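You operate a simulated robot arm through the tools that you are given. There is no shell and no other tool.

The job below is to be done with a simulated robot arm. You get a single attempt, and the scene is never put back.

JOB
Wind 3 loops of blue tube onto the drum and clamp them.
Fine: brake off to wind, on again before the clamp.

The check looks at the end state, three seconds after you hand in, the way a careful person would. Anything else that was tipped, shoved, dropped, spilled or broken makes it a failure.

ROBOT AND FRAMES
A 6-joint arm with a two-finger parallel gripper, fixed in place. Base frame: the origin is on the floor under the middle of its stand, x ahead of it, y to its left, z up. Units: mm, rad, N and s.
With the tool pointing down near the work surface it reaches from about 300 to 660 mm from the base axis. Its first joint turns from -2.007 to 2.007 rad. Payload 3.43 kg.
The tool frame sits at the grasp point between the pads (the TCP): z along the fingers, y along the line on which they close. The tips reach 34 mm beyond it. The gripper opens to 128 mm. The fingers are 24 mm wide and 12 mm thick; the gripper's body (48 by 130 mm) begins 96 mm behind the TCP.
Orientation is told as [roll, pitch, yaw] about the base's x, y, z axes, in that order, counted from this pose: with the fingers straight down and closing along the base's y, the tool's x points along the base's -x, its y along +y and its z along -z.

CONTROLS
- The arm moves only by the tool send_rows. Its argument "increments" is a list of rows, each a list of 3 entries, a list of its own where there are three numbers: the opening, from 0 (shut) to 1 (fully open), then the shift along the tool's x, y, z in mm, then the turn, a rotation vector about the tool's x, y, z in degrees. In form: [[gripper, [x, y, z], [ax, ay, az]], ...]. A call has 1 to 20 rows; each row shifts and turns the commanded pose from where the row before left it, along the tool's axes as they then stand. Each row takes 0.2 s and may step no farther than 50 mm and 0.15 rad from the row before; otherwise, or with a gripper value out of range, the whole call is refused. A pose out of reach is approached as far as the arm can. The call stops where the force on the tool passes 40 N (or 10 N more than at its start, if that is more) or the arm is blocked; 0.2 s more then pass. Each finger travels about 153 mm/s and halts on what it meets, pressing with about 38 N; the grip force reading is that of the motor and also rises with nothing between the fingers. The clock runs only during rows and for 0.2 s after the last one: add rows that do not move to give the fingers time. The reply holds the time, the measured pose of the TCP, the force on the tool along the base axes, the opening and the grip force, in the units named above and with some noise, with the torque about the TCP (base axes, N m) and any sound that the robot's microphone picked up, and new pictures: "views" is both (left out), scene, wrist or none.
- Cameras (640 x 400 px; columns grow to the right, rows downward): "scene" is fixed at [49.5, -500.7, 1758.4]; the picture's right is [0.44, -0.90, 0.00], its down [-0.77, -0.38, -0.52] and it looks along [0.46, 0.23, -0.86] (base axes); focal length 329 px, centre (320, 200). "wrist" rides on the gripper at [76, -11, -160] in the tool frame; the picture's right is [0.15, 0.99, 0.00], its down [-0.88, 0.13, -0.46] and it looks along [-0.45, 0.07, 0.89] (tool axes); focal length 234 px, centre (320, 200). There is no depth. A picture from a camera that has moved, and an enlarged one, comes with that camera's place and axes in the base frame and with its lens.
- slide_trunk(by): slides the trunk up (or, below 0, down) by that many mm; the arm rides with it, the base frame stays. It gives what a move gives, with no picture.
- close_up(camera, box): a new picture of the part [left, top, right, bottom] of that camera's present view, enlarged. It takes no simulated time.
- hand_in(): hands the job in; it is judged then, once.

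Nothing tells you positions but the pictures and the camera data. Unless the task says otherwise, let go and move clear before handing in.

The tools are called after "Request:" as a command line: name --argument value ..., lists and objects as JSON in quotes. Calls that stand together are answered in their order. send_rows: Moves the arm, as the interface text tells. Its arguments: {"type":"object","properties":{"increments":{"type":"array"},"views":{"type":"string","enum":["both","scene","wrist","none"]}},"required":["increments"]} The other tools are called the same way: slide_trunk (by) moves the trunk up or down; close_up (camera, box) takes an enlarged picture of a part of a camera's view; hand_in () hands the job in.

At the start:

```text
time: 0.0
eef_pos: [254.5, -275.1, 1426.7]
ee_rot: [0.001, 0.0, -0.001]
ft_force: [0.2, -0.2, 0.5]
wrist_torque: [-0.04, 0.0, 0.0]
gripper_width: 128.3
gripper_force: 0.1
trunk travel left (down, up): [-925.0, 65.0]
```

scene: 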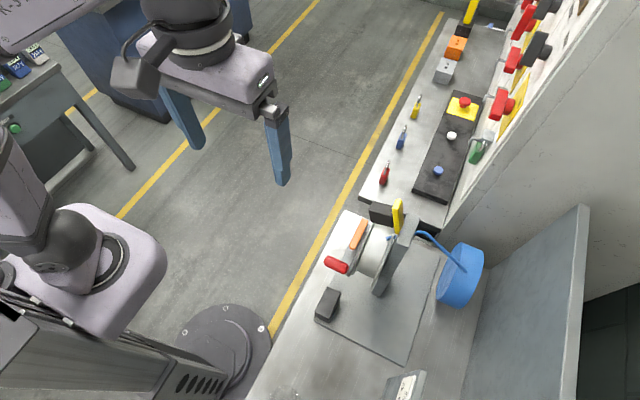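
wrist: 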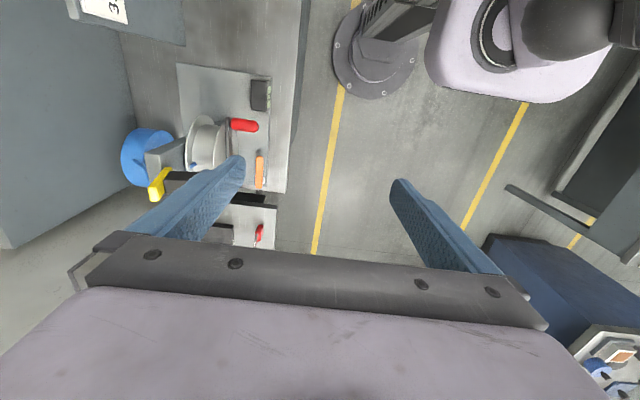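

I see a bench on the right with a white winding drum, a red crank knob, an orange lever, a yellow lever and a blue tube supply coil. I'll take enlarged pictures before moving anything.

Request:
close_up --camera "scene" --box '[300, 180, 500, 305]'

Request:
close_up --camera "scene" --box '[360, 0, 560, 200]'

Request:
close_up --camera "wrist" --box '[110, 50, 310, 250]'

Request:
close_up --camera "scene" --box '[260, 280, 600, 400]'

```text
3.20 times, centred on (400, 242) of scene
camera zoom: at [49.5, -500.7, 1758.4], right [0.44, -0.9, 0.0], down [-0.77, -0.38, -0.52], along [0.46, 0.23, -0.86], focal length 1052 px, centre (64, 64)
```

zoom: 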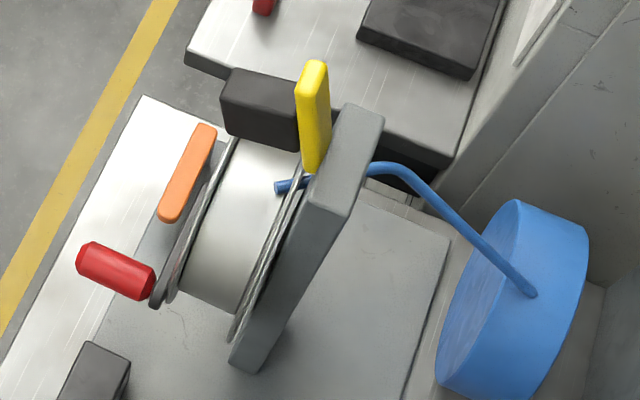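

```text
2.00 times, centred on (460, 100) of scene
camera zoom: at [49.5, -500.7, 1758.4], right [0.44, -0.9, 0.0], down [-0.77, -0.38, -0.52], along [0.46, 0.23, -0.86], focal length 657 px, centre (40, 400)
```

zoom: 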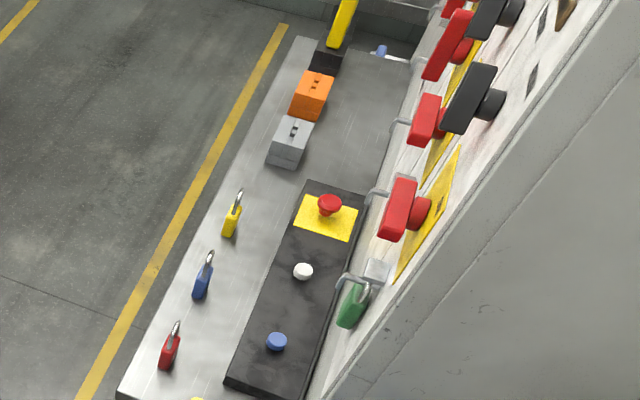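

```text
2.00 times, centred on (210, 150) of wrist
camera zoom: at [176.7, -285.6, 1585.3], right [-0.15, 0.99, 0.0], down [0.88, 0.13, 0.46], along [0.45, 0.07, -0.89], focal length 468 px, centre (540, 300)
```

zoom: 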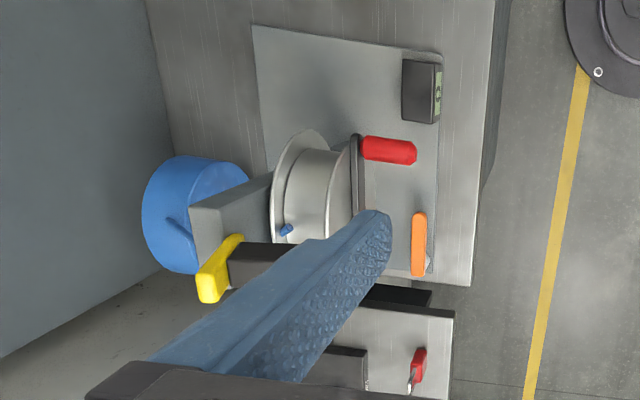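

```text
1.88 times, centred on (430, 340) of scene
camera zoom: at [49.5, -500.7, 1758.4], right [0.44, -0.9, 0.0], down [-0.77, -0.38, -0.52], along [0.46, 0.23, -0.86], focal length 619 px, centre (113, -64)
```

zoom: 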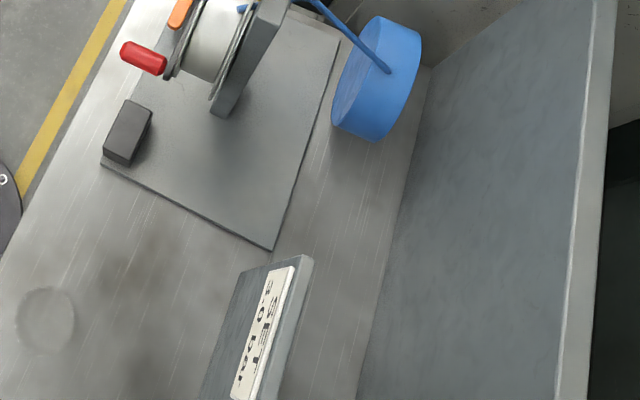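

The winch has a drum with its axis roughly along y, a red crank grip on the +y side near (278, -402, 1090), and orange and yellow levers. I'll zoom in on each part to find out what it does.

Request:
close_up --camera "wrist" --box '[180, 65, 280, 135]'

Request:
close_up --camera "wrist" --box '[110, 120, 280, 230]'

Request:
close_up --camera "scene" --box '[320, 190, 420, 260]'

Request:
close_up --camera "scene" --box '[310, 240, 410, 310]'

Request:
close_up --camera "wrist" --box '[60, 0, 180, 40]'

```text
5.71 times, centred on (230, 100) of wrist
camera zoom: at [176.7, -285.6, 1585.3], right [-0.15, 0.99, 0.0], down [0.88, 0.13, 0.46], along [0.45, 0.07, -0.89], focal length 1338 px, centre (834, 771)
```

zoom: 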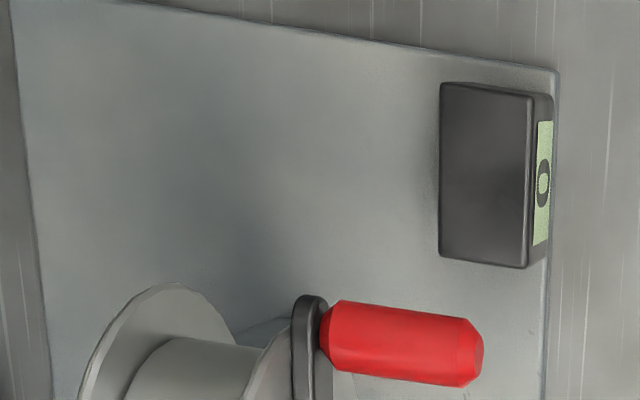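

```text
3.64 times, centred on (195, 175) of wrist
camera zoom: at [176.7, -285.6, 1585.3], right [-0.15, 0.99, 0.0], down [0.88, 0.13, 0.46], along [0.45, 0.07, -0.89], focal length 852 px, centre (774, 291)
```

zoom: 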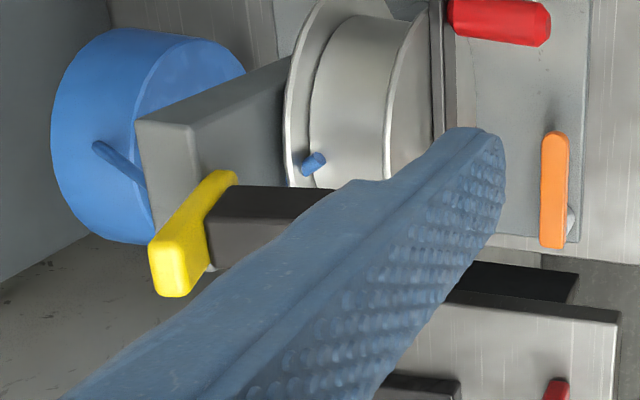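

```text
5.71 times, centred on (370, 225) of scene
camera zoom: at [49.5, -500.7, 1758.4], right [0.44, -0.9, 0.0], down [-0.77, -0.38, -0.52], along [0.46, 0.23, -0.86], focal length 1878 px, centre (34, 57)
```

zoom: 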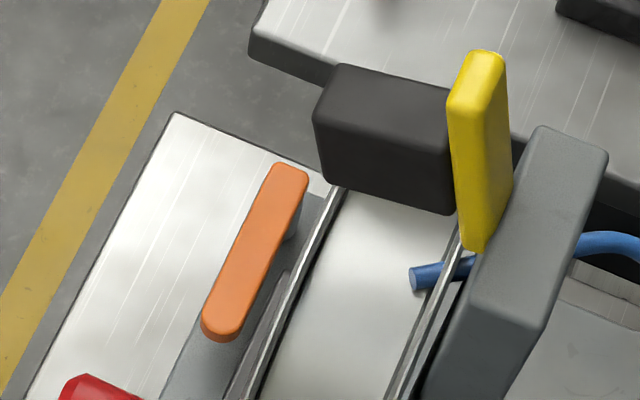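

```text
5.71 times, centred on (360, 275) of scene
camera zoom: at [49.5, -500.7, 1758.4], right [0.44, -0.9, 0.0], down [-0.77, -0.38, -0.52], along [0.46, 0.23, -0.86], focal length 1878 px, centre (91, -229)
```

zoom: 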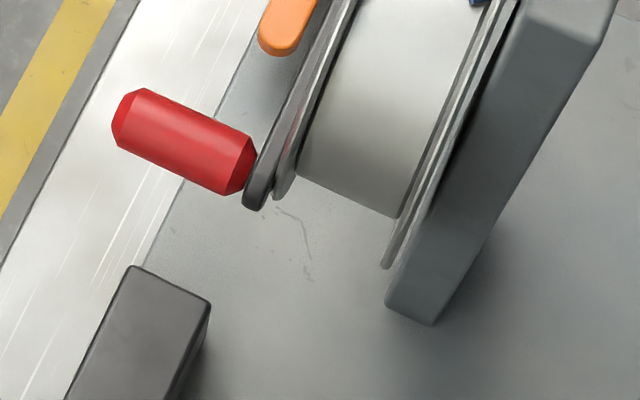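

```text
5.33 times, centred on (120, 20) of wrist
camera zoom: at [176.7, -285.6, 1585.3], right [-0.15, 0.99, 0.0], down [0.88, 0.13, 0.46], along [0.45, 0.07, -0.89], focal length 1249 px, centre (1387, 1160)
```

zoom: 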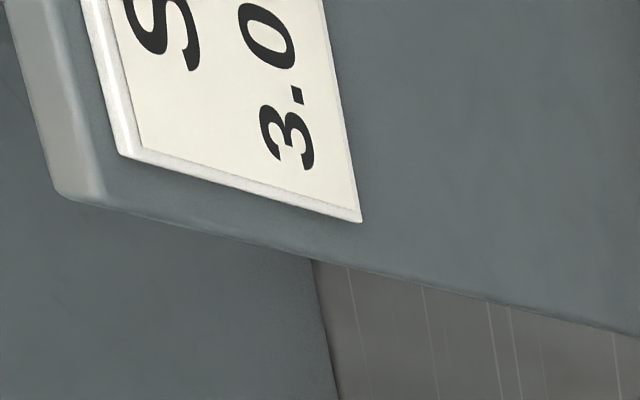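

The counter reads 0. The orange lever looks like a brake lever near (445, -424, 930), and the upright yellow lever is near (350, -500, 1250). I'll move the wrist camera away toward +y and tilt it to get a side view of the winch.

Request:
send_rows --increments '[[1, [10, 30, 0], [0, 0, 0]], [1, [10, 30, 0], [0, 0, 0]], [1, [10, 30, 20], [0, 0, 0]], [1, [0, 20, 20], [0, 0, 0]], [1, [0, 0, 0], [8, 0, 0]], [1, [0, 0, 0], [8, 0, 0]], [1, [0, 0, 0], [8, 0, 0]], [1, [0, 0, 0], [8, 0, 0]], [1, [0, 0, 0], [8, 0, 0]], [1, [0, 0, 0], [0, 0, 0]]]' --views "both"

```text
time: 2.2
eef_pos: [296.6, -201.2, 1412.7]
ee_rot: [-0.701, 0.004, -0.003]
ft_force: [0.4, 0.7, -0.2]
wrist_torque: [0.02, -0.02, -0.01]
gripper_width: 128.3
gripper_force: 0.2
out of reach, approached as far as the arm can: row 5, 6, 7, 8, 9
trunk travel left (down, up): [-925.0, 65.0]
camera wrist: at [219.6, -105.4, 1541.3], right [-0.15, 0.76, -0.64], down [0.88, 0.39, 0.26], along [0.45, -0.52, -0.73], focal length 234 px, centre (320, 200)
```

scene: 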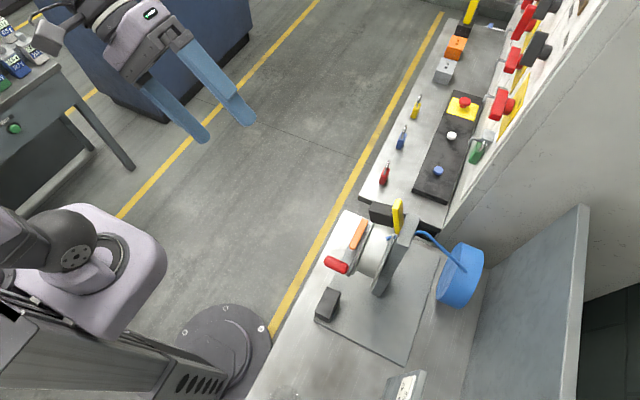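
wrist: 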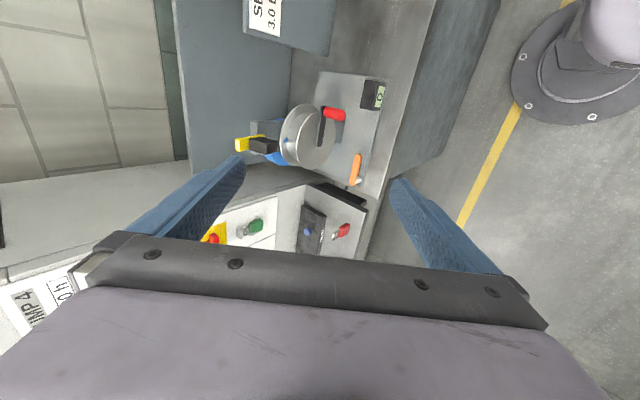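

Request:
close_up --camera "wrist" --box '[220, 60, 420, 190]'

Request:
close_up --camera "wrist" --box '[225, 95, 305, 170]'

Request:
close_up --camera "wrist" --box '[290, 70, 390, 195]'

```text
3.08 times, centred on (320, 125) of wrist
camera zoom: at [219.6, -105.4, 1541.3], right [-0.15, 0.76, -0.64], down [0.88, 0.39, 0.26], along [0.45, -0.52, -0.73], focal length 720 px, centre (320, 431)
```

zoom: 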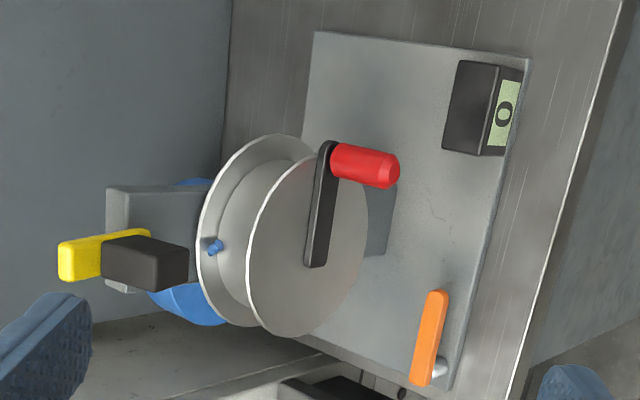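

```text
5.33 times, centred on (265, 132) of wrist
camera zoom: at [219.6, -105.4, 1541.3], right [-0.15, 0.76, -0.64], down [0.88, 0.39, 0.26], along [0.45, -0.52, -0.73], focal length 1249 px, centre (613, 560)
```

zoom: 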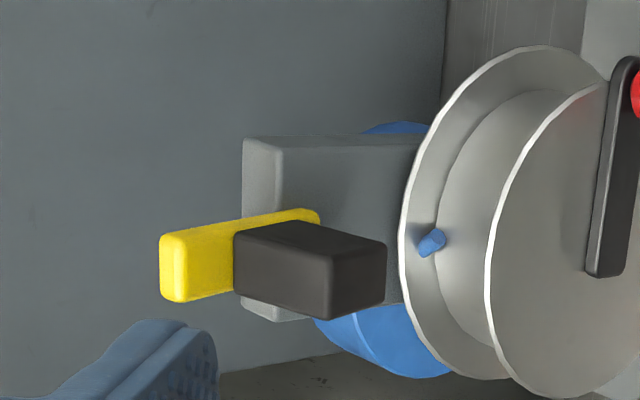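

```text
3.20 times, centred on (340, 132) of wrist
camera zoom: at [219.6, -105.4, 1541.3], right [-0.15, 0.76, -0.64], down [0.88, 0.39, 0.26], along [0.45, -0.52, -0.73], focal length 749 px, centre (256, 416)
```

zoom: 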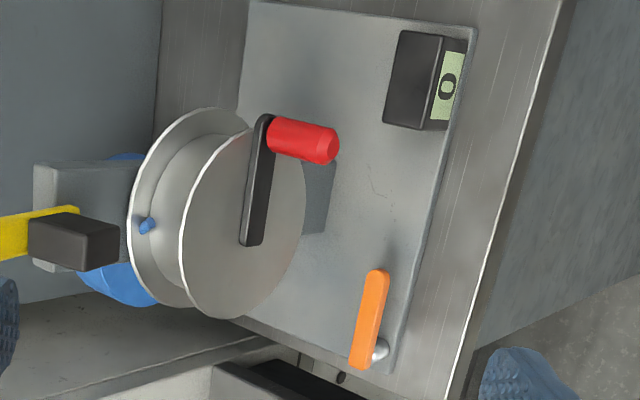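

The side view shows the drum axis along y through about (348, -448, 1105), with a crank radius near 72 and the counter at 0. The tube passes through the rear flange, the yellow lever and black jaw sit on the rear post, and the orange lever is on a vertical pivot. I'll lower the trunk for a closer look.

Request:
slide_trunk --by -200

Request:
send_rows --increments '[[1, [0, 0, 0], [0, 0, 0]]]' --views "both"

```text
time: 4.4
eef_pos: [297.1, -200.0, 1211.6]
ee_rot: [-0.697, 0.0, -0.004]
ft_force: [0.1, -0.3, -0.1]
wrist_torque: [-0.01, 0.04, -0.01]
gripper_width: 128.1
gripper_force: 0.1
trunk travel left (down, up): [-725.0, 265.0]
```

```text
time: 4.8
eef_pos: [295.4, -200.2, 1212.5]
ee_rot: [-0.699, 0.001, -0.003]
ft_force: [0.3, 0.0, -1.1]
wrist_torque: [0.01, -0.01, 0.0]
gripper_width: 128.1
gripper_force: 0.0
trunk travel left (down, up): [-725.0, 265.0]
camera wrist: at [219.7, -105.4, 1341.5], right [-0.15, 0.76, -0.63], down [0.88, 0.39, 0.26], along [0.45, -0.52, -0.73], focal length 234 px, centre (320, 200)
```

scene: 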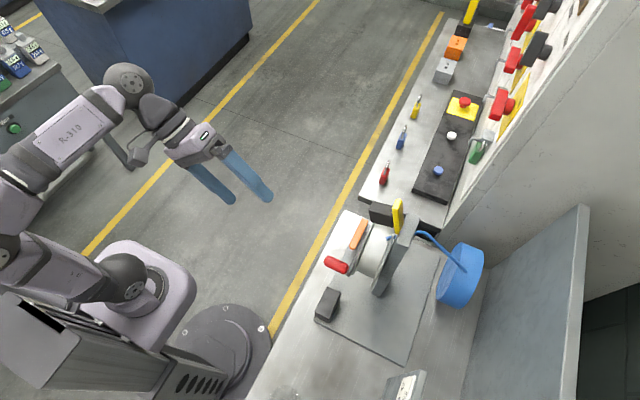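
wrist: 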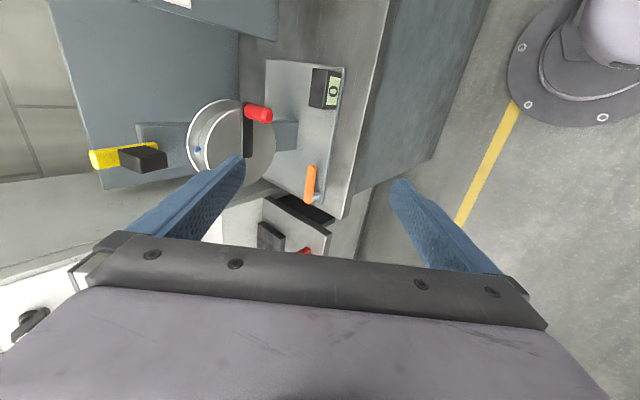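

Request:
close_up --camera "wrist" --box '[80, 80, 240, 190]'

Request:
close_up --camera "wrist" --box '[260, 50, 400, 220]'

Request:
close_up --camera "wrist" --box '[180, 80, 340, 200]'

```text
3.64 times, centred on (160, 135) of wrist
camera zoom: at [219.7, -105.4, 1341.5], right [-0.15, 0.76, -0.63], down [0.88, 0.39, 0.26], along [0.45, -0.52, -0.73], focal length 852 px, centre (902, 436)
```

zoom: 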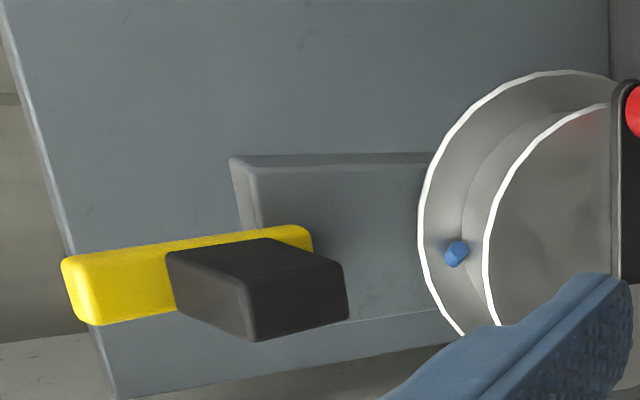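

```text
2.35 times, centred on (330, 135) of wrist
camera zoom: at [219.7, -105.4, 1341.5], right [-0.15, 0.76, -0.63], down [0.88, 0.39, 0.26], along [0.45, -0.52, -0.73], focal length 551 px, centre (296, 353)
```

zoom: 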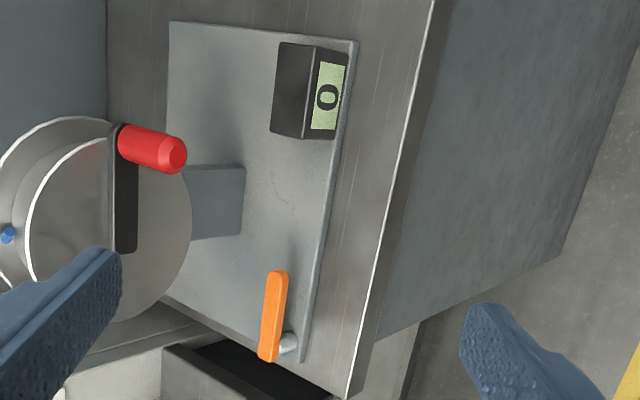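

```text
3.33 times, centred on (260, 140) of wrist
camera zoom: at [219.7, -105.4, 1341.5], right [-0.15, 0.76, -0.63], down [0.88, 0.39, 0.26], along [0.45, -0.52, -0.73], focal length 781 px, centre (520, 400)
```

zoom: 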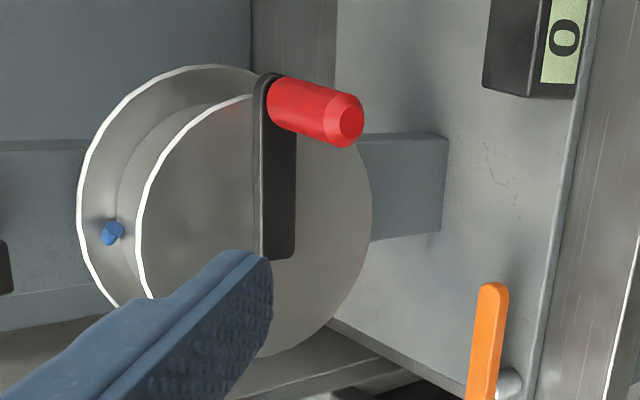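

The black jaw hangs above the drum between the flanges, so yellow looks like the clamp and orange the brake. I'll take a tight close-up of both lever pivots before choosing how to move them.

Request:
close_up --camera "wrist" --box '[290, 155, 340, 215]'

Request:
close_up --camera "wrist" --box '[85, 125, 185, 185]'

Request:
close_up --camera "scene" --box '[340, 205, 380, 260]'

Request:
close_up --camera "scene" --box '[365, 190, 425, 245]'

```text
6.67 times, centred on (315, 185) of wrist
camera zoom: at [219.7, -105.4, 1341.5], right [-0.15, 0.76, -0.63], down [0.88, 0.39, 0.26], along [0.45, -0.52, -0.73], focal length 1561 px, centre (353, 300)
```

zoom: 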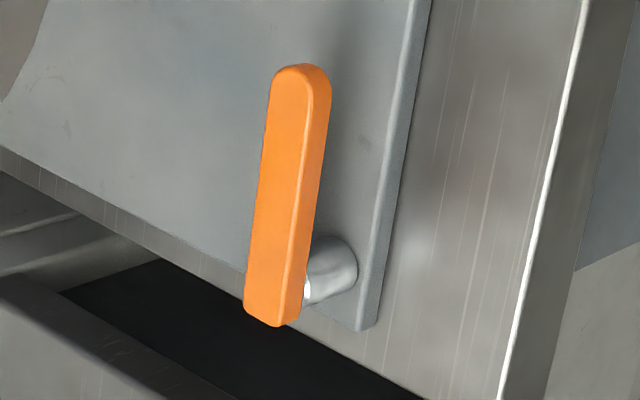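

```text
6.40 times, centred on (135, 155) of wrist
camera zoom: at [219.7, -105.4, 1341.5], right [-0.15, 0.76, -0.63], down [0.88, 0.39, 0.26], along [0.45, -0.52, -0.73], focal length 1499 px, centre (1504, 488)
```

zoom: 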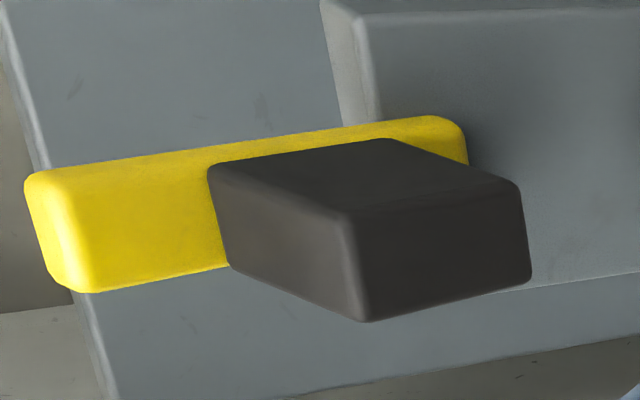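

```text
7.27 times, centred on (360, 232) of scene
camera zoom: at [49.5, -500.7, 1758.4], right [0.44, -0.9, 0.0], down [-0.77, -0.38, -0.52], along [0.46, 0.23, -0.86], focal length 2390 px, centre (29, -36)
```

zoom: 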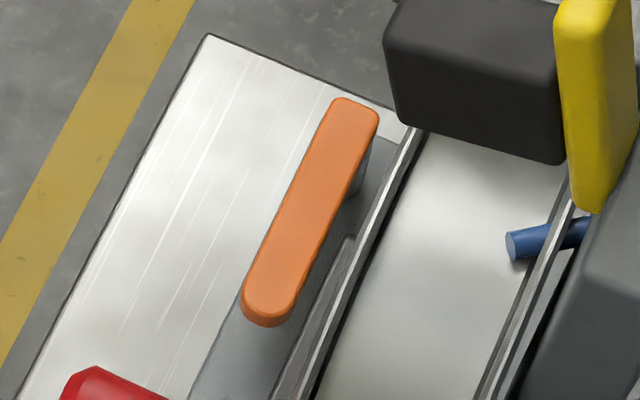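

```text
7.27 times, centred on (395, 218) of scene
camera zoom: at [49.5, -500.7, 1758.4], right [0.44, -0.9, 0.0], down [-0.77, -0.38, -0.52], along [0.46, 0.23, -0.86], focal length 2390 px, centre (-226, 73)
```

zoom: 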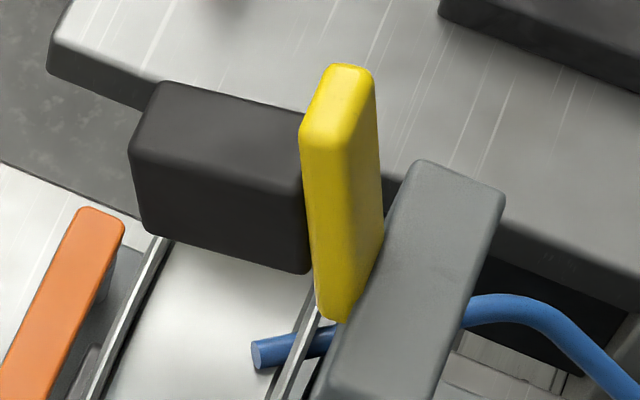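

The orange lever is a flat bar at about z 945. It turns on a vertical post near (478, -418) and points toward -x. I'll bring the camera closer to fix its position before touching it.

Request:
send_rows --increments '[[1, [-30, 0, 10], [0, 0, 0]], [1, [-30, 3, 20], [0, 0, 0]], [1, [-30, 3, 20], [0, 0, 0]], [1, [0, 0, 0], [0, 0, 0]]]' --views "both"

```text
time: 5.8
eef_pos: [386.6, -228.8, 1168.7]
ee_rot: [-0.698, 0.001, -0.004]
ft_force: [0.3, -0.6, 1.1]
wrist_torque: [0.0, -0.02, 0.0]
gripper_width: 128.0
gripper_force: 0.0
trunk travel left (down, up): [-725.0, 265.0]
camera wrist: at [309.3, -133.5, 1297.6], right [-0.14, 0.76, -0.64], down [0.88, 0.39, 0.26], along [0.45, -0.52, -0.73], focal length 234 px, centre (320, 200)
```

scene: 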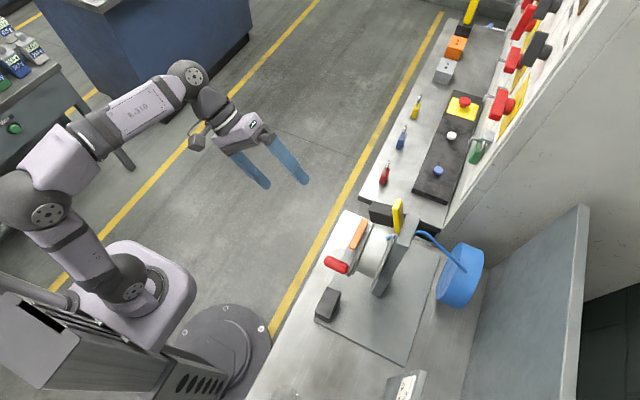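
wrist: 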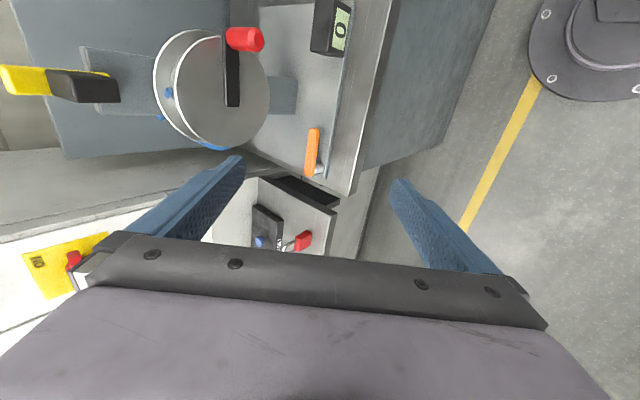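

Request:
close_up --camera "wrist" --box '[140, 10, 300, 110]'

Request:
close_up --camera "wrist" --box '[270, 110, 350, 200]'

Request:
close_up --camera "wrist" --box '[0, 30, 150, 120]'

```text
4.00 times, centred on (220, 60) of wrist
camera zoom: at [309.3, -133.5, 1297.6], right [-0.14, 0.76, -0.64], down [0.88, 0.39, 0.26], along [0.45, -0.52, -0.73], focal length 937 px, centre (720, 760)
```

zoom: 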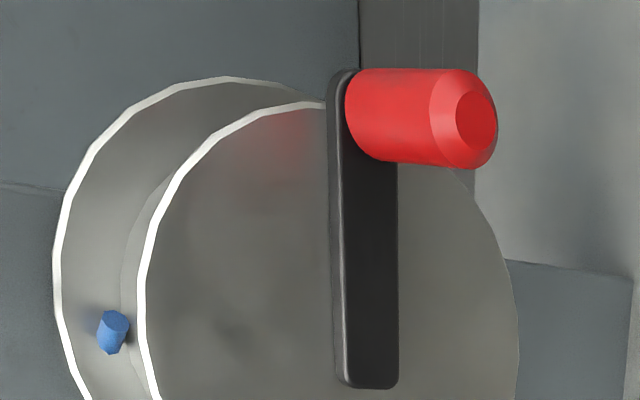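

```text
4.44 times, centred on (310, 155) of wrist
camera zoom: at [309.3, -133.5, 1297.6], right [-0.14, 0.76, -0.64], down [0.88, 0.39, 0.26], along [0.45, -0.52, -0.73], focal length 1041 px, centre (364, 400)
```

zoom: 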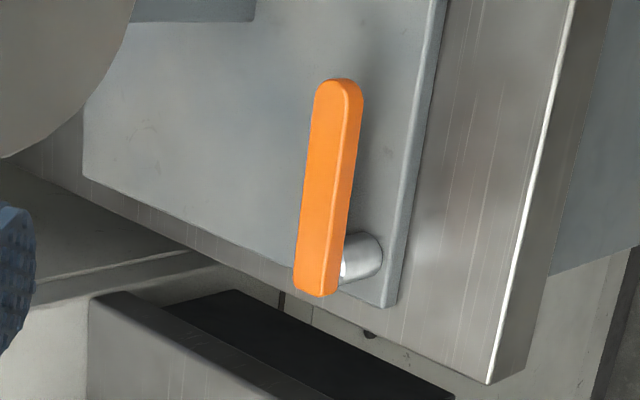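

```text
4.27 times, centred on (75, 75) of wrist
camera zoom: at [309.3, -133.5, 1297.6], right [-0.14, 0.76, -0.64], down [0.88, 0.39, 0.26], along [0.45, -0.52, -0.73], focal length 999 px, centre (1365, 733)
```

zoom: 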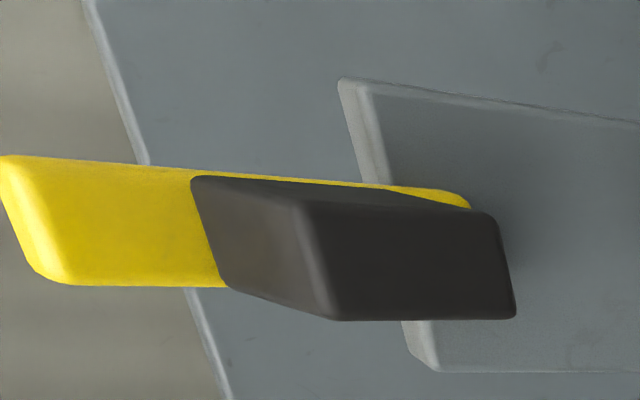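

The views now agree: crank hub about (347, -445, 1100), grip outer end (279, -400, 1097), and lever bar x 392–488, y about -424, top z about 944 over a plate at z about 910. I'll turn the tool 90° about its axis so the camera and gripper body stay on the open +y side.

Request:
send_rows --increments '[[1, [0, 0, 0], [0, 0, 8]], [1, [0, 0, 0], [0, 0, 8]], [1, [0, 0, 0], [0, 0, 8]], [1, [0, 0, 0], [0, 0, 8]], [1, [0, 0, 0], [0, 0, 8]], [1, [0, 0, 0], [0, 0, 8]], [1, [0, 0, 0], [0, 0, 8]], [1, [0, 0, 0], [0, 0, 8]], [1, [0, 0, 0], [0, 0, 8]], [1, [0, 0, 0], [0, 0, 8]], [1, [0, 0, 0], [0, 0, 8]], [1, [0, 0, 0], [0, 0, 2]], [1, [0, 0, 0], [0, 0, 0]]]' --views "both"

```text
time: 8.6
eef_pos: [385.7, -227.9, 1168.8]
ee_rot: [-0.003, -0.699, -1.576]
ft_force: [0.1, -0.1, -0.8]
wrist_torque: [0.0, 0.02, -0.02]
gripper_width: 128.3
gripper_force: 0.1
trunk travel left (down, up): [-725.0, 265.0]
camera wrist: at [374.0, -66.7, 1243.0], right [0.99, 0.11, -0.1], down [0.13, -0.38, 0.91], along [0.06, -0.92, -0.39], focal length 234 px, centre (320, 200)
```

scene: 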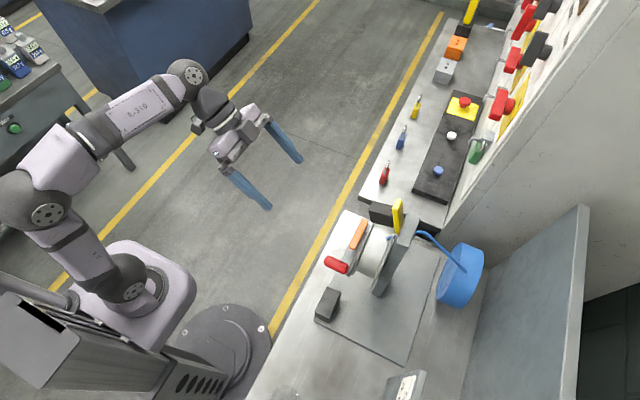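
wrist: 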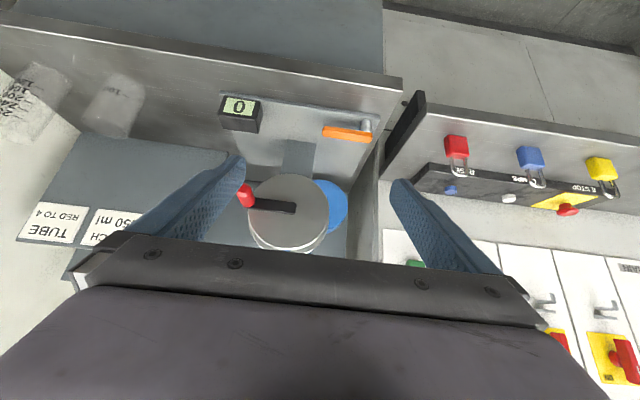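

There are labels on the wall panel and the front is clearly visible. I'll read them and check the winch from this angle.

Request:
close_up --camera "wrist" --box '[0, 170, 160, 280]'

Request:
close_up --camera "wrist" --box '[200, 80, 400, 260]'

Request:
close_up --camera "wrist" --box '[300, 90, 400, 160]'

```text
3.64 times, centred on (80, 225) of wrist
camera zoom: at [374.0, -66.7, 1243.0], right [0.99, 0.11, -0.1], down [0.13, -0.38, 0.91], along [0.06, -0.92, -0.39], focal length 852 px, centre (1193, 109)
```

zoom: 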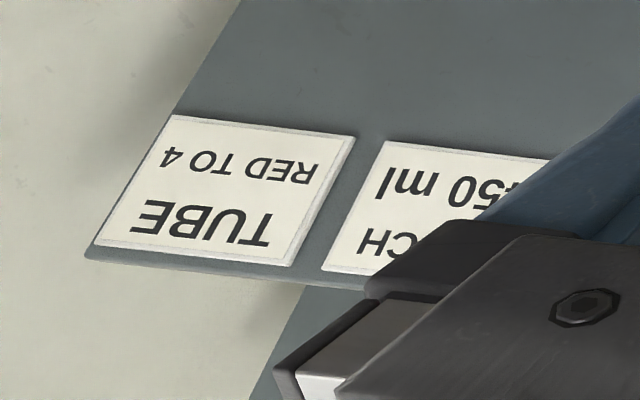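

```text
2.22 times, centred on (300, 170) of wrist
camera zoom: at [374.0, -66.7, 1243.0], right [0.99, 0.11, -0.1], down [0.13, -0.38, 0.91], along [0.06, -0.92, -0.39], focal length 520 px, centre (364, 267)
```

zoom: 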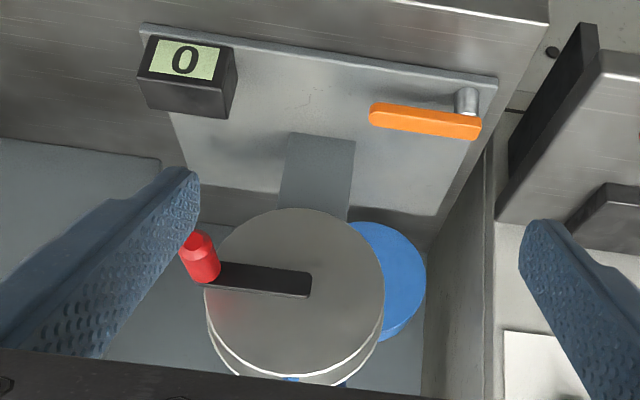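

```text
5.71 times, centred on (350, 125) of wrist
camera zoom: at [374.0, -66.7, 1243.0], right [0.99, 0.11, -0.1], down [0.13, -0.38, 0.91], along [0.06, -0.92, -0.39], focal length 1338 px, centre (149, 629)
```

zoom: 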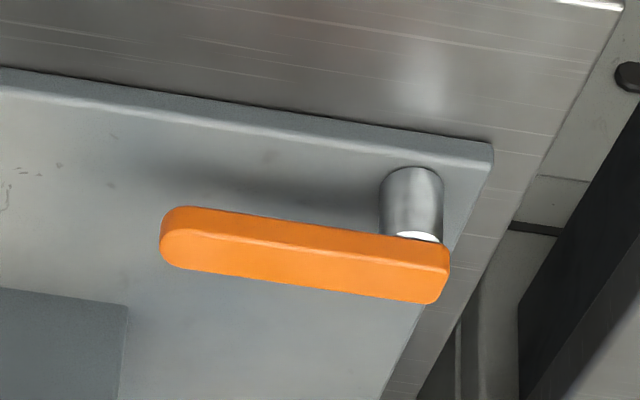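

The front view confirms the geometry; the wall labels are for another job. I'll close the gripper, come down in front of the orange lever, and give its +y side a gentle test nudge to find which way it moves.

Request:
send_rows --increments '[[0, [0, 0, 0], [0, 0, 0]], [0, [7, 5, 40], [0, 0, 0]], [0, [7, 5, 40], [0, 0, 0]], [0, [7, 5, 40], [0, 0, 0]], [0, [7, 5, 40], [0, 0, 0]], [0, [7, 5, 40], [0, 0, 0]], [0, [7, 5, 40], [0, 0, 0]], [0, [0, 0, 0], [0, 0, 0]]]' --views "both"

```text
time: 10.4
eef_pos: [415.0, -350.4, 957.1]
ee_rot: [-0.002, -0.697, -1.572]
ft_force: [0.0, -0.1, 0.0]
wrist_torque: [0.0, 0.05, 0.01]
gripper_width: 0.1
gripper_force: 32.9
trunk travel left (down, up): [-725.0, 265.0]
camera wrist: at [401.7, -188.2, 1031.9], right [0.99, 0.11, -0.1], down [0.13, -0.38, 0.91], along [0.06, -0.92, -0.39], focal length 234 px, centre (320, 200)
```

scene: 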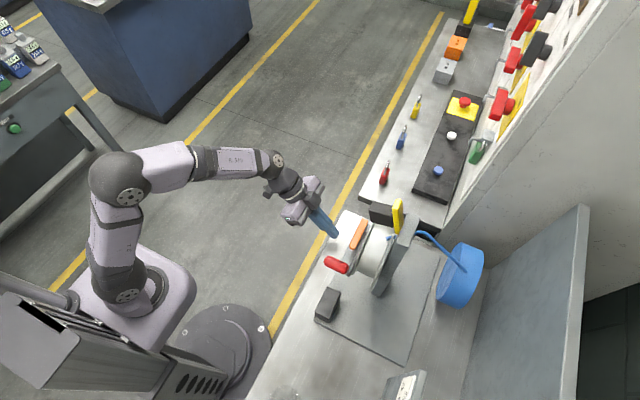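
wrist: 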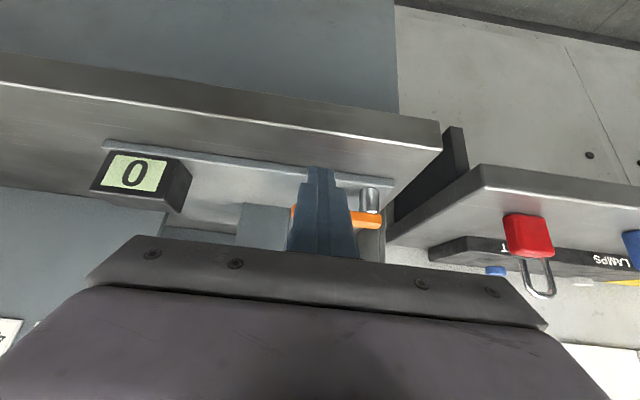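

Request:
close_up --camera "wrist" --box '[260, 140, 410, 250]'

Request:
close_up --camera "scene" --box '[300, 195, 400, 265]'

```text
3.64 times, centred on (335, 195) of wrist
camera zoom: at [401.7, -188.2, 1031.9], right [0.99, 0.11, -0.1], down [0.13, -0.38, 0.91], along [0.06, -0.92, -0.39], focal length 852 px, centre (266, 218)
```

zoom: 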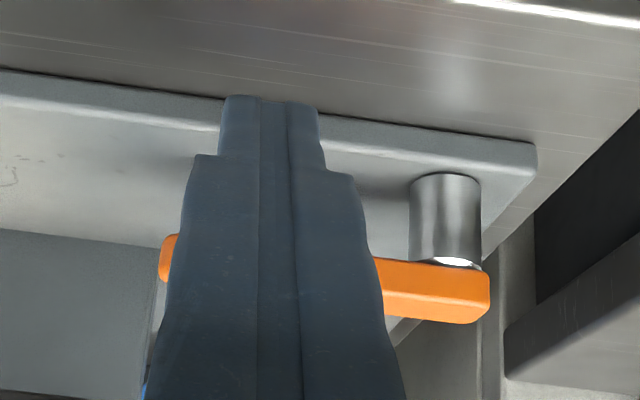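

```text
5.71 times, centred on (350, 230) of scene
camera zoom: at [49.5, -500.7, 1758.4], right [0.44, -0.9, 0.0], down [-0.77, -0.38, -0.52], along [0.46, 0.23, -0.86], focal length 1878 px, centre (149, 29)
```

zoom: 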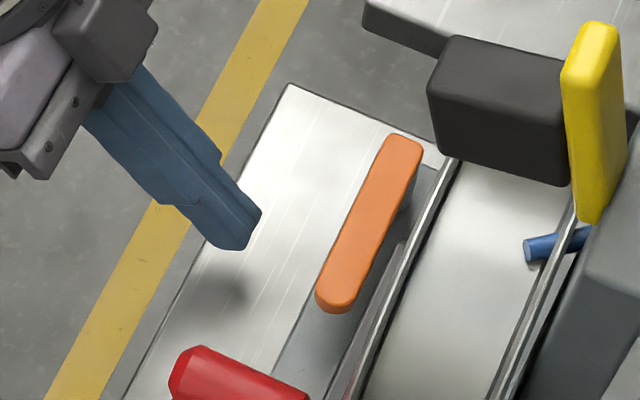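

The tip is level with the lever bar (z about 940–952). I'll ease it toward the bar in small steps.

Request:
send_rows --increments '[[0, [-15.4, 0, 5.0], [0, 0, 0]], [0, [-10, 0, 8.4], [0, 0, 0]], [0, [-2.3, 0, 1.93], [0, 0, 0]], [0, [-2.3, 0, 1.93], [0, 0, 0]], [0, [-2.3, 0, 1.93], [0, 0, 0]], [0, [-2.3, 0, 1.93], [0, 0, 0]], [0, [0, 0, 0], [0, 0, 0]]]' --views "both"

```text
time: 12.0
eef_pos: [415.2, -383.4, 965.1]
ee_rot: [-0.002, -0.698, -1.573]
ft_force: [-3.2, 35.2, 1.2]
wrist_torque: [0.66, 0.01, -0.13]
gripper_width: 0.1
gripper_force: 32.8
trunk travel left (down, up): [-725.0, 265.0]
camera wrist: at [402.9, -222.5, 1038.1], right [0.99, 0.11, -0.1], down [0.13, -0.38, 0.91], along [0.06, -0.92, -0.39], focal length 234 px, centre (320, 200)
```

scene: 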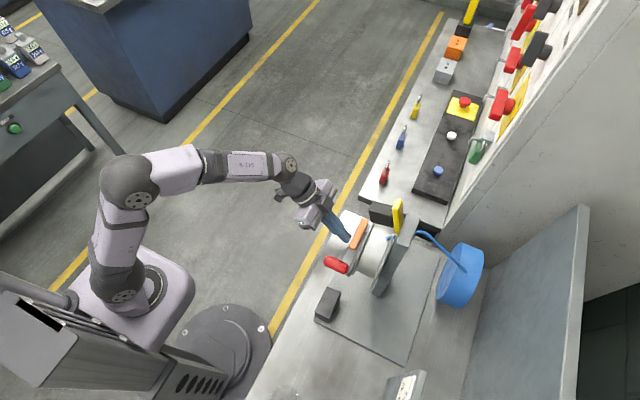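
wrist: 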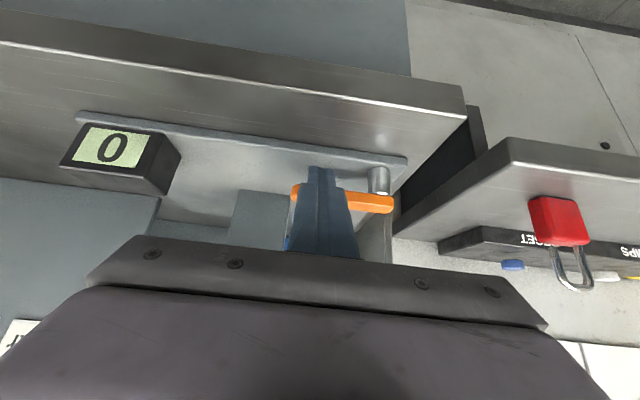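

The bar holds firm against about 35 N toward -y, so that side is its stop and it should swing toward +y. I'll back off, tilt to 30°, and reach over to its -y side.

Request:
send_rows --increments '[[0, [15.3, 0, -12.9], [0, 0, 0]], [0, [0, 0, 0], [0, 5, 0]], [0, [0, 0, 0], [0, 5, 0]], [0, [-21, 5, -36.4], [0, 0, 0]], [0, [0, 0, 0], [0, 0, 0]]]' --views "none"

```text
time: 13.2
eef_pos: [419.8, -370.1, 1005.5]
ee_rot: [-0.003, -0.521, -1.571]
ft_force: [-0.1, 0.0, 0.0]
wrist_torque: [0.0, 0.0, -0.01]
gripper_width: 0.1
gripper_force: 32.7
trunk travel left (down, up): [-725.0, 265.0]
```

Request:
send_rows --increments '[[0, [-34.6, 0, 20], [0, 0, 0]], [0, [-34.6, 0, 20], [0, 0, 0]], [0, [0, 0, 0], [0, 0, 0]]]' --views "both"

```text
time: 14.0
eef_pos: [419.6, -450.9, 1006.0]
ee_rot: [-0.004, -0.523, -1.573]
ft_force: [0.3, 0.0, 0.6]
wrist_torque: [-0.01, -0.01, 0.0]
gripper_width: 0.0
gripper_force: 33.5
trunk travel left (down, up): [-725.0, 265.0]
camera wrist: at [407.7, -303.8, 1106.3], right [0.99, 0.12, -0.08], down [0.13, -0.54, 0.83], along [0.06, -0.84, -0.55], focal length 234 px, centre (320, 200)
```

scene: 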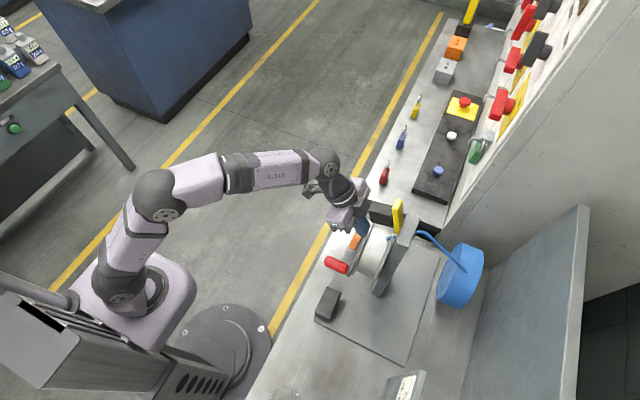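
wrist: 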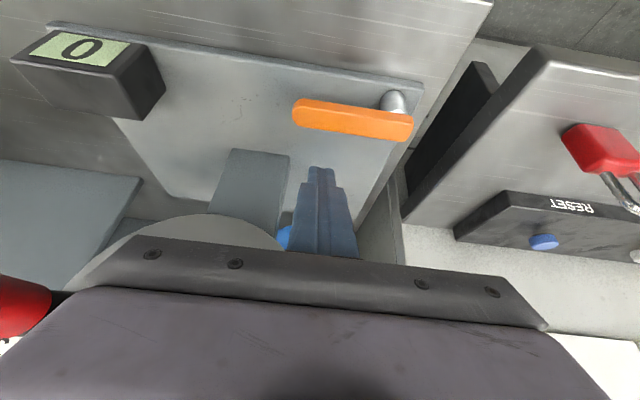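

The finger is behind and above the bar with no contact. I'll lower it and draw it gently toward +y.

Request:
send_rows --increments '[[0, [10, 0, 17.3], [0, 0, 0]], [0, [10, 0, 17.3], [0, 0, 0]], [0, [2.6, 0, -1.5], [0, 0, 0]], [0, [2.6, 0, -1.5], [0, 0, 0]], [0, [2.6, 0, -1.5], [0, 0, 0]], [0, [2.6, 0, -1.5], [0, 0, 0]], [0, [2.6, 0, -1.5], [0, 0, 0]], [0, [2.6, 0, -1.5], [0, 0, 0]], [0, [2.6, 0, -1.5], [0, 0, 0]], [0, [0, 0, 0], [0, 0, 0]]]' --views "both"

```text
time: 16.2
eef_pos: [418.5, -428.7, 967.4]
ee_rot: [-0.002, -0.523, -1.572]
ft_force: [-2.1, -1.4, 5.3]
wrist_torque: [0.03, -0.04, -0.03]
gripper_width: 0.0
gripper_force: 32.6
trunk travel left (down, up): [-725.0, 265.0]
camera wrist: at [407.5, -281.9, 1066.9], right [0.99, 0.12, -0.07], down [0.13, -0.54, 0.83], along [0.06, -0.84, -0.55], focal length 234 px, centre (320, 200)
```

scene: 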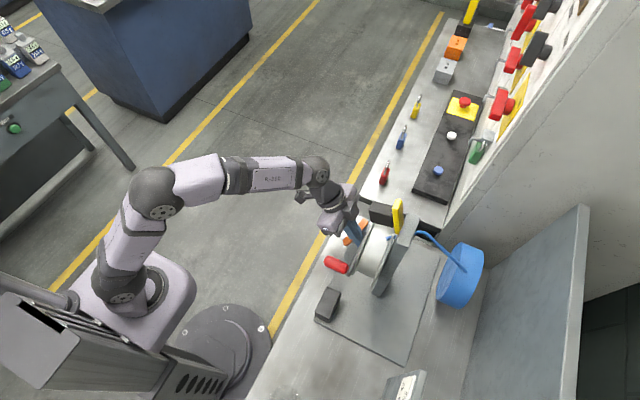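
wrist: 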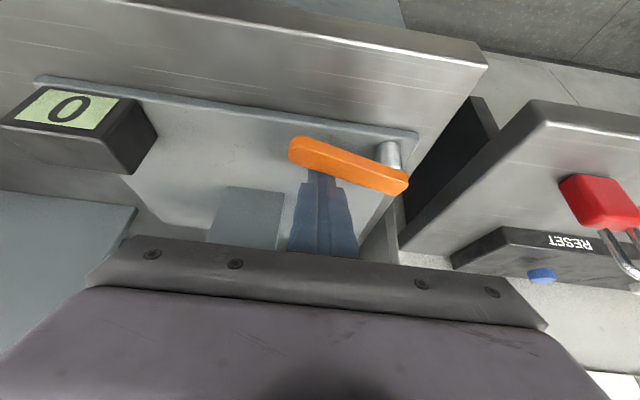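

The brake lever swings freely toward +y with only a few newtons. I'll follow its arc around the pivot.

Request:
send_rows --increments '[[0, [4.07, -0.7, -2.35], [0, 0, 0]], [0, [4.07, -0.7, -2.35], [0, 0, 0]], [0, [4.07, -0.7, -2.35], [0, 0, 0]], [0, [3.81, 1.1, -2.2], [0, 0, 0]], [0, [3.81, 1.1, -2.2], [0, 0, 0]], [0, [3.81, 1.1, -2.2], [0, 0, 0]], [0, [0, 0, 0], [0, 0, 0]]]' --views "both"

```text
time: 17.8
eef_pos: [421.9, -402.6, 966.8]
ee_rot: [-0.003, -0.523, -1.572]
ft_force: [-2.2, -3.8, 0.3]
wrist_torque: [-0.06, 0.01, -0.03]
gripper_width: 0.0
gripper_force: 32.6
trunk travel left (down, up): [-725.0, 265.0]
camera wrist: at [409.8, -255.9, 1067.2], right [0.99, 0.12, -0.08], down [0.13, -0.54, 0.83], along [0.06, -0.83, -0.55], focal length 234 px, centre (320, 200)
```

scene: 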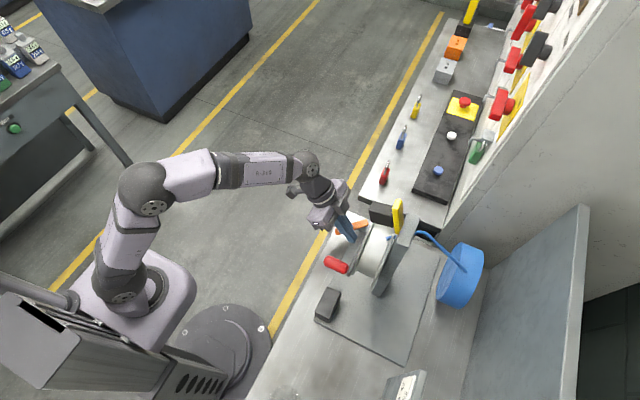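
wrist: 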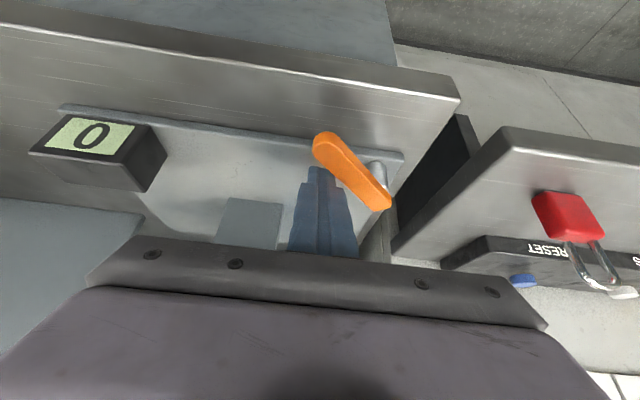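

Request:
send_rows --increments '[[0, [3.64, 2.3, -2.1], [0, 0, 0]], [0, [3.64, 2.3, -2.1], [0, 0, 0]], [0, [3.64, 2.3, -2.1], [0, 0, 0]], [0, [3.2, 3.5, -1.85], [0, 0, 0]], [0, [3.2, 3.5, -1.85], [0, 0, 0]], [0, [3.2, 3.5, -1.85], [0, 0, 0]], [0, [0, 0, 0], [0, 0, 0]]]' --views "both"

```text
time: 19.1
eef_pos: [429.1, -387.9, 967.9]
ee_rot: [-0.021, -0.529, -1.575]
ft_force: [-9.1, -15.0, 0.2]
wrist_torque: [-0.22, 0.12, -0.11]
gripper_width: 0.2
gripper_force: 33.0
trunk travel left (down, up): [-725.0, 265.0]
stopped in row 6: the force on the tool passed its limit at 43 N (the readings are from after the stop); the commanded pose is now the measured one
camera wrist: at [420.6, -240.9, 1066.5], right [0.99, 0.11, -0.09], down [0.14, -0.53, 0.84], along [0.04, -0.84, -0.54], focal length 234 px, centre (320, 200)
```

scene: 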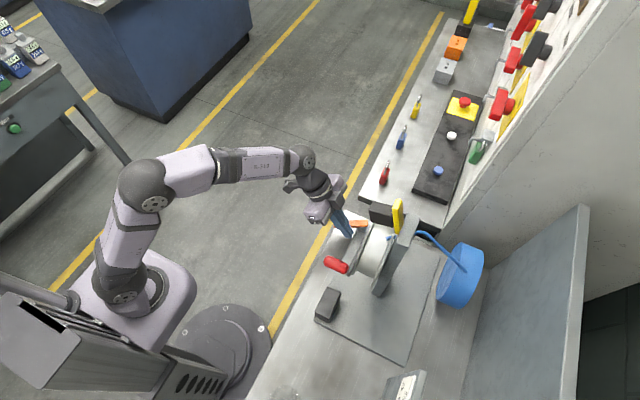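
wrist: 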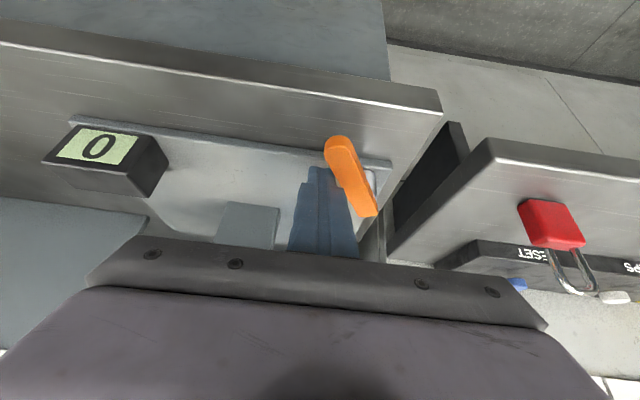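

The lever has met its second stop after about 60° of swing, so I take the brake to be off. I'll retreat, open the gripper, and line up in front of the red crank grip.

Request:
send_rows --increments '[[0, [-6.06, -13, 3.5], [0, 0, 0]], [0, [-20, 0, -34.6], [0, 0, 0]], [0, [31.5, 0, -35.5], [0, 0, 0]], [0, [-8.7, -34.25, -20.1], [0, 0, 0]], [0, [-8.7, -34.25, -20.1], [0, 0, 0]], [0.2, [-8.7, -34.25, -20.1], [0, 0, 0]], [0.47, [-8.7, -34.25, -20.1], [0, 0, 0]], [0.47, [0, 0, 0], [0, 0, 0]]]' --views "both"

```text
time: 20.9
eef_pos: [284.9, -335.7, 1108.9]
ee_rot: [-0.014, -0.528, -1.572]
ft_force: [-0.3, 0.5, 0.7]
wrist_torque: [0.0, -0.01, 0.02]
gripper_width: 60.2
gripper_force: 0.0
trunk travel left (down, up): [-725.0, 265.0]
camera wrist: at [275.4, -188.6, 1209.5], right [0.99, 0.12, -0.09], down [0.14, -0.53, 0.83], along [0.05, -0.84, -0.54], focal length 234 px, centre (320, 200)
```

scene: 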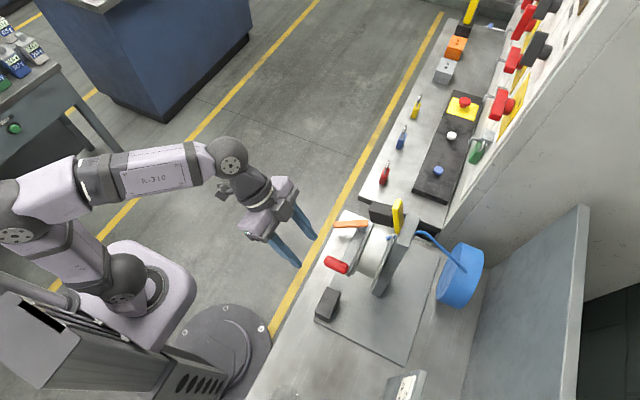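
wrist: 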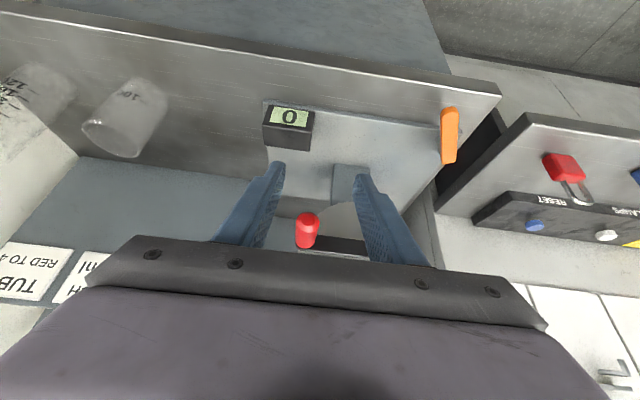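

Request:
close_up --camera "wrist" --box '[250, 150, 400, 260]'

Request:
close_up --camera "scene" --box '[270, 190, 420, 290]'

```text
3.64 times, centred on (325, 205) of wrist
camera zoom: at [275.4, -188.6, 1209.5], right [0.99, 0.12, -0.09], down [0.14, -0.53, 0.83], along [0.05, -0.84, -0.54], focal length 852 px, centre (302, 182)
```

zoom: 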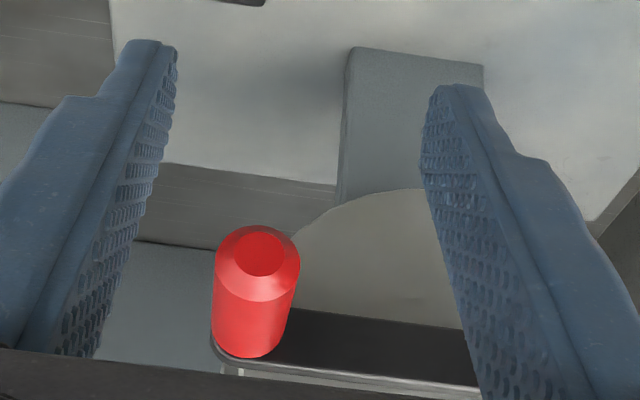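

```text
4.00 times, centred on (345, 240) of scene
camera zoom: at [49.5, -500.7, 1758.4], right [0.44, -0.9, 0.0], down [-0.77, -0.38, -0.52], along [0.46, 0.23, -0.86], focal length 1315 px, centre (220, 40)
```

zoom: 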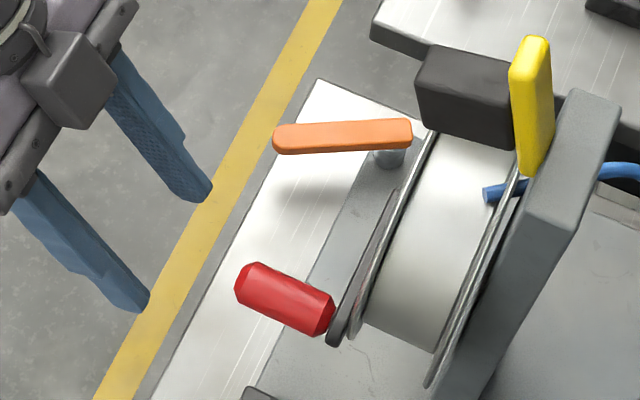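

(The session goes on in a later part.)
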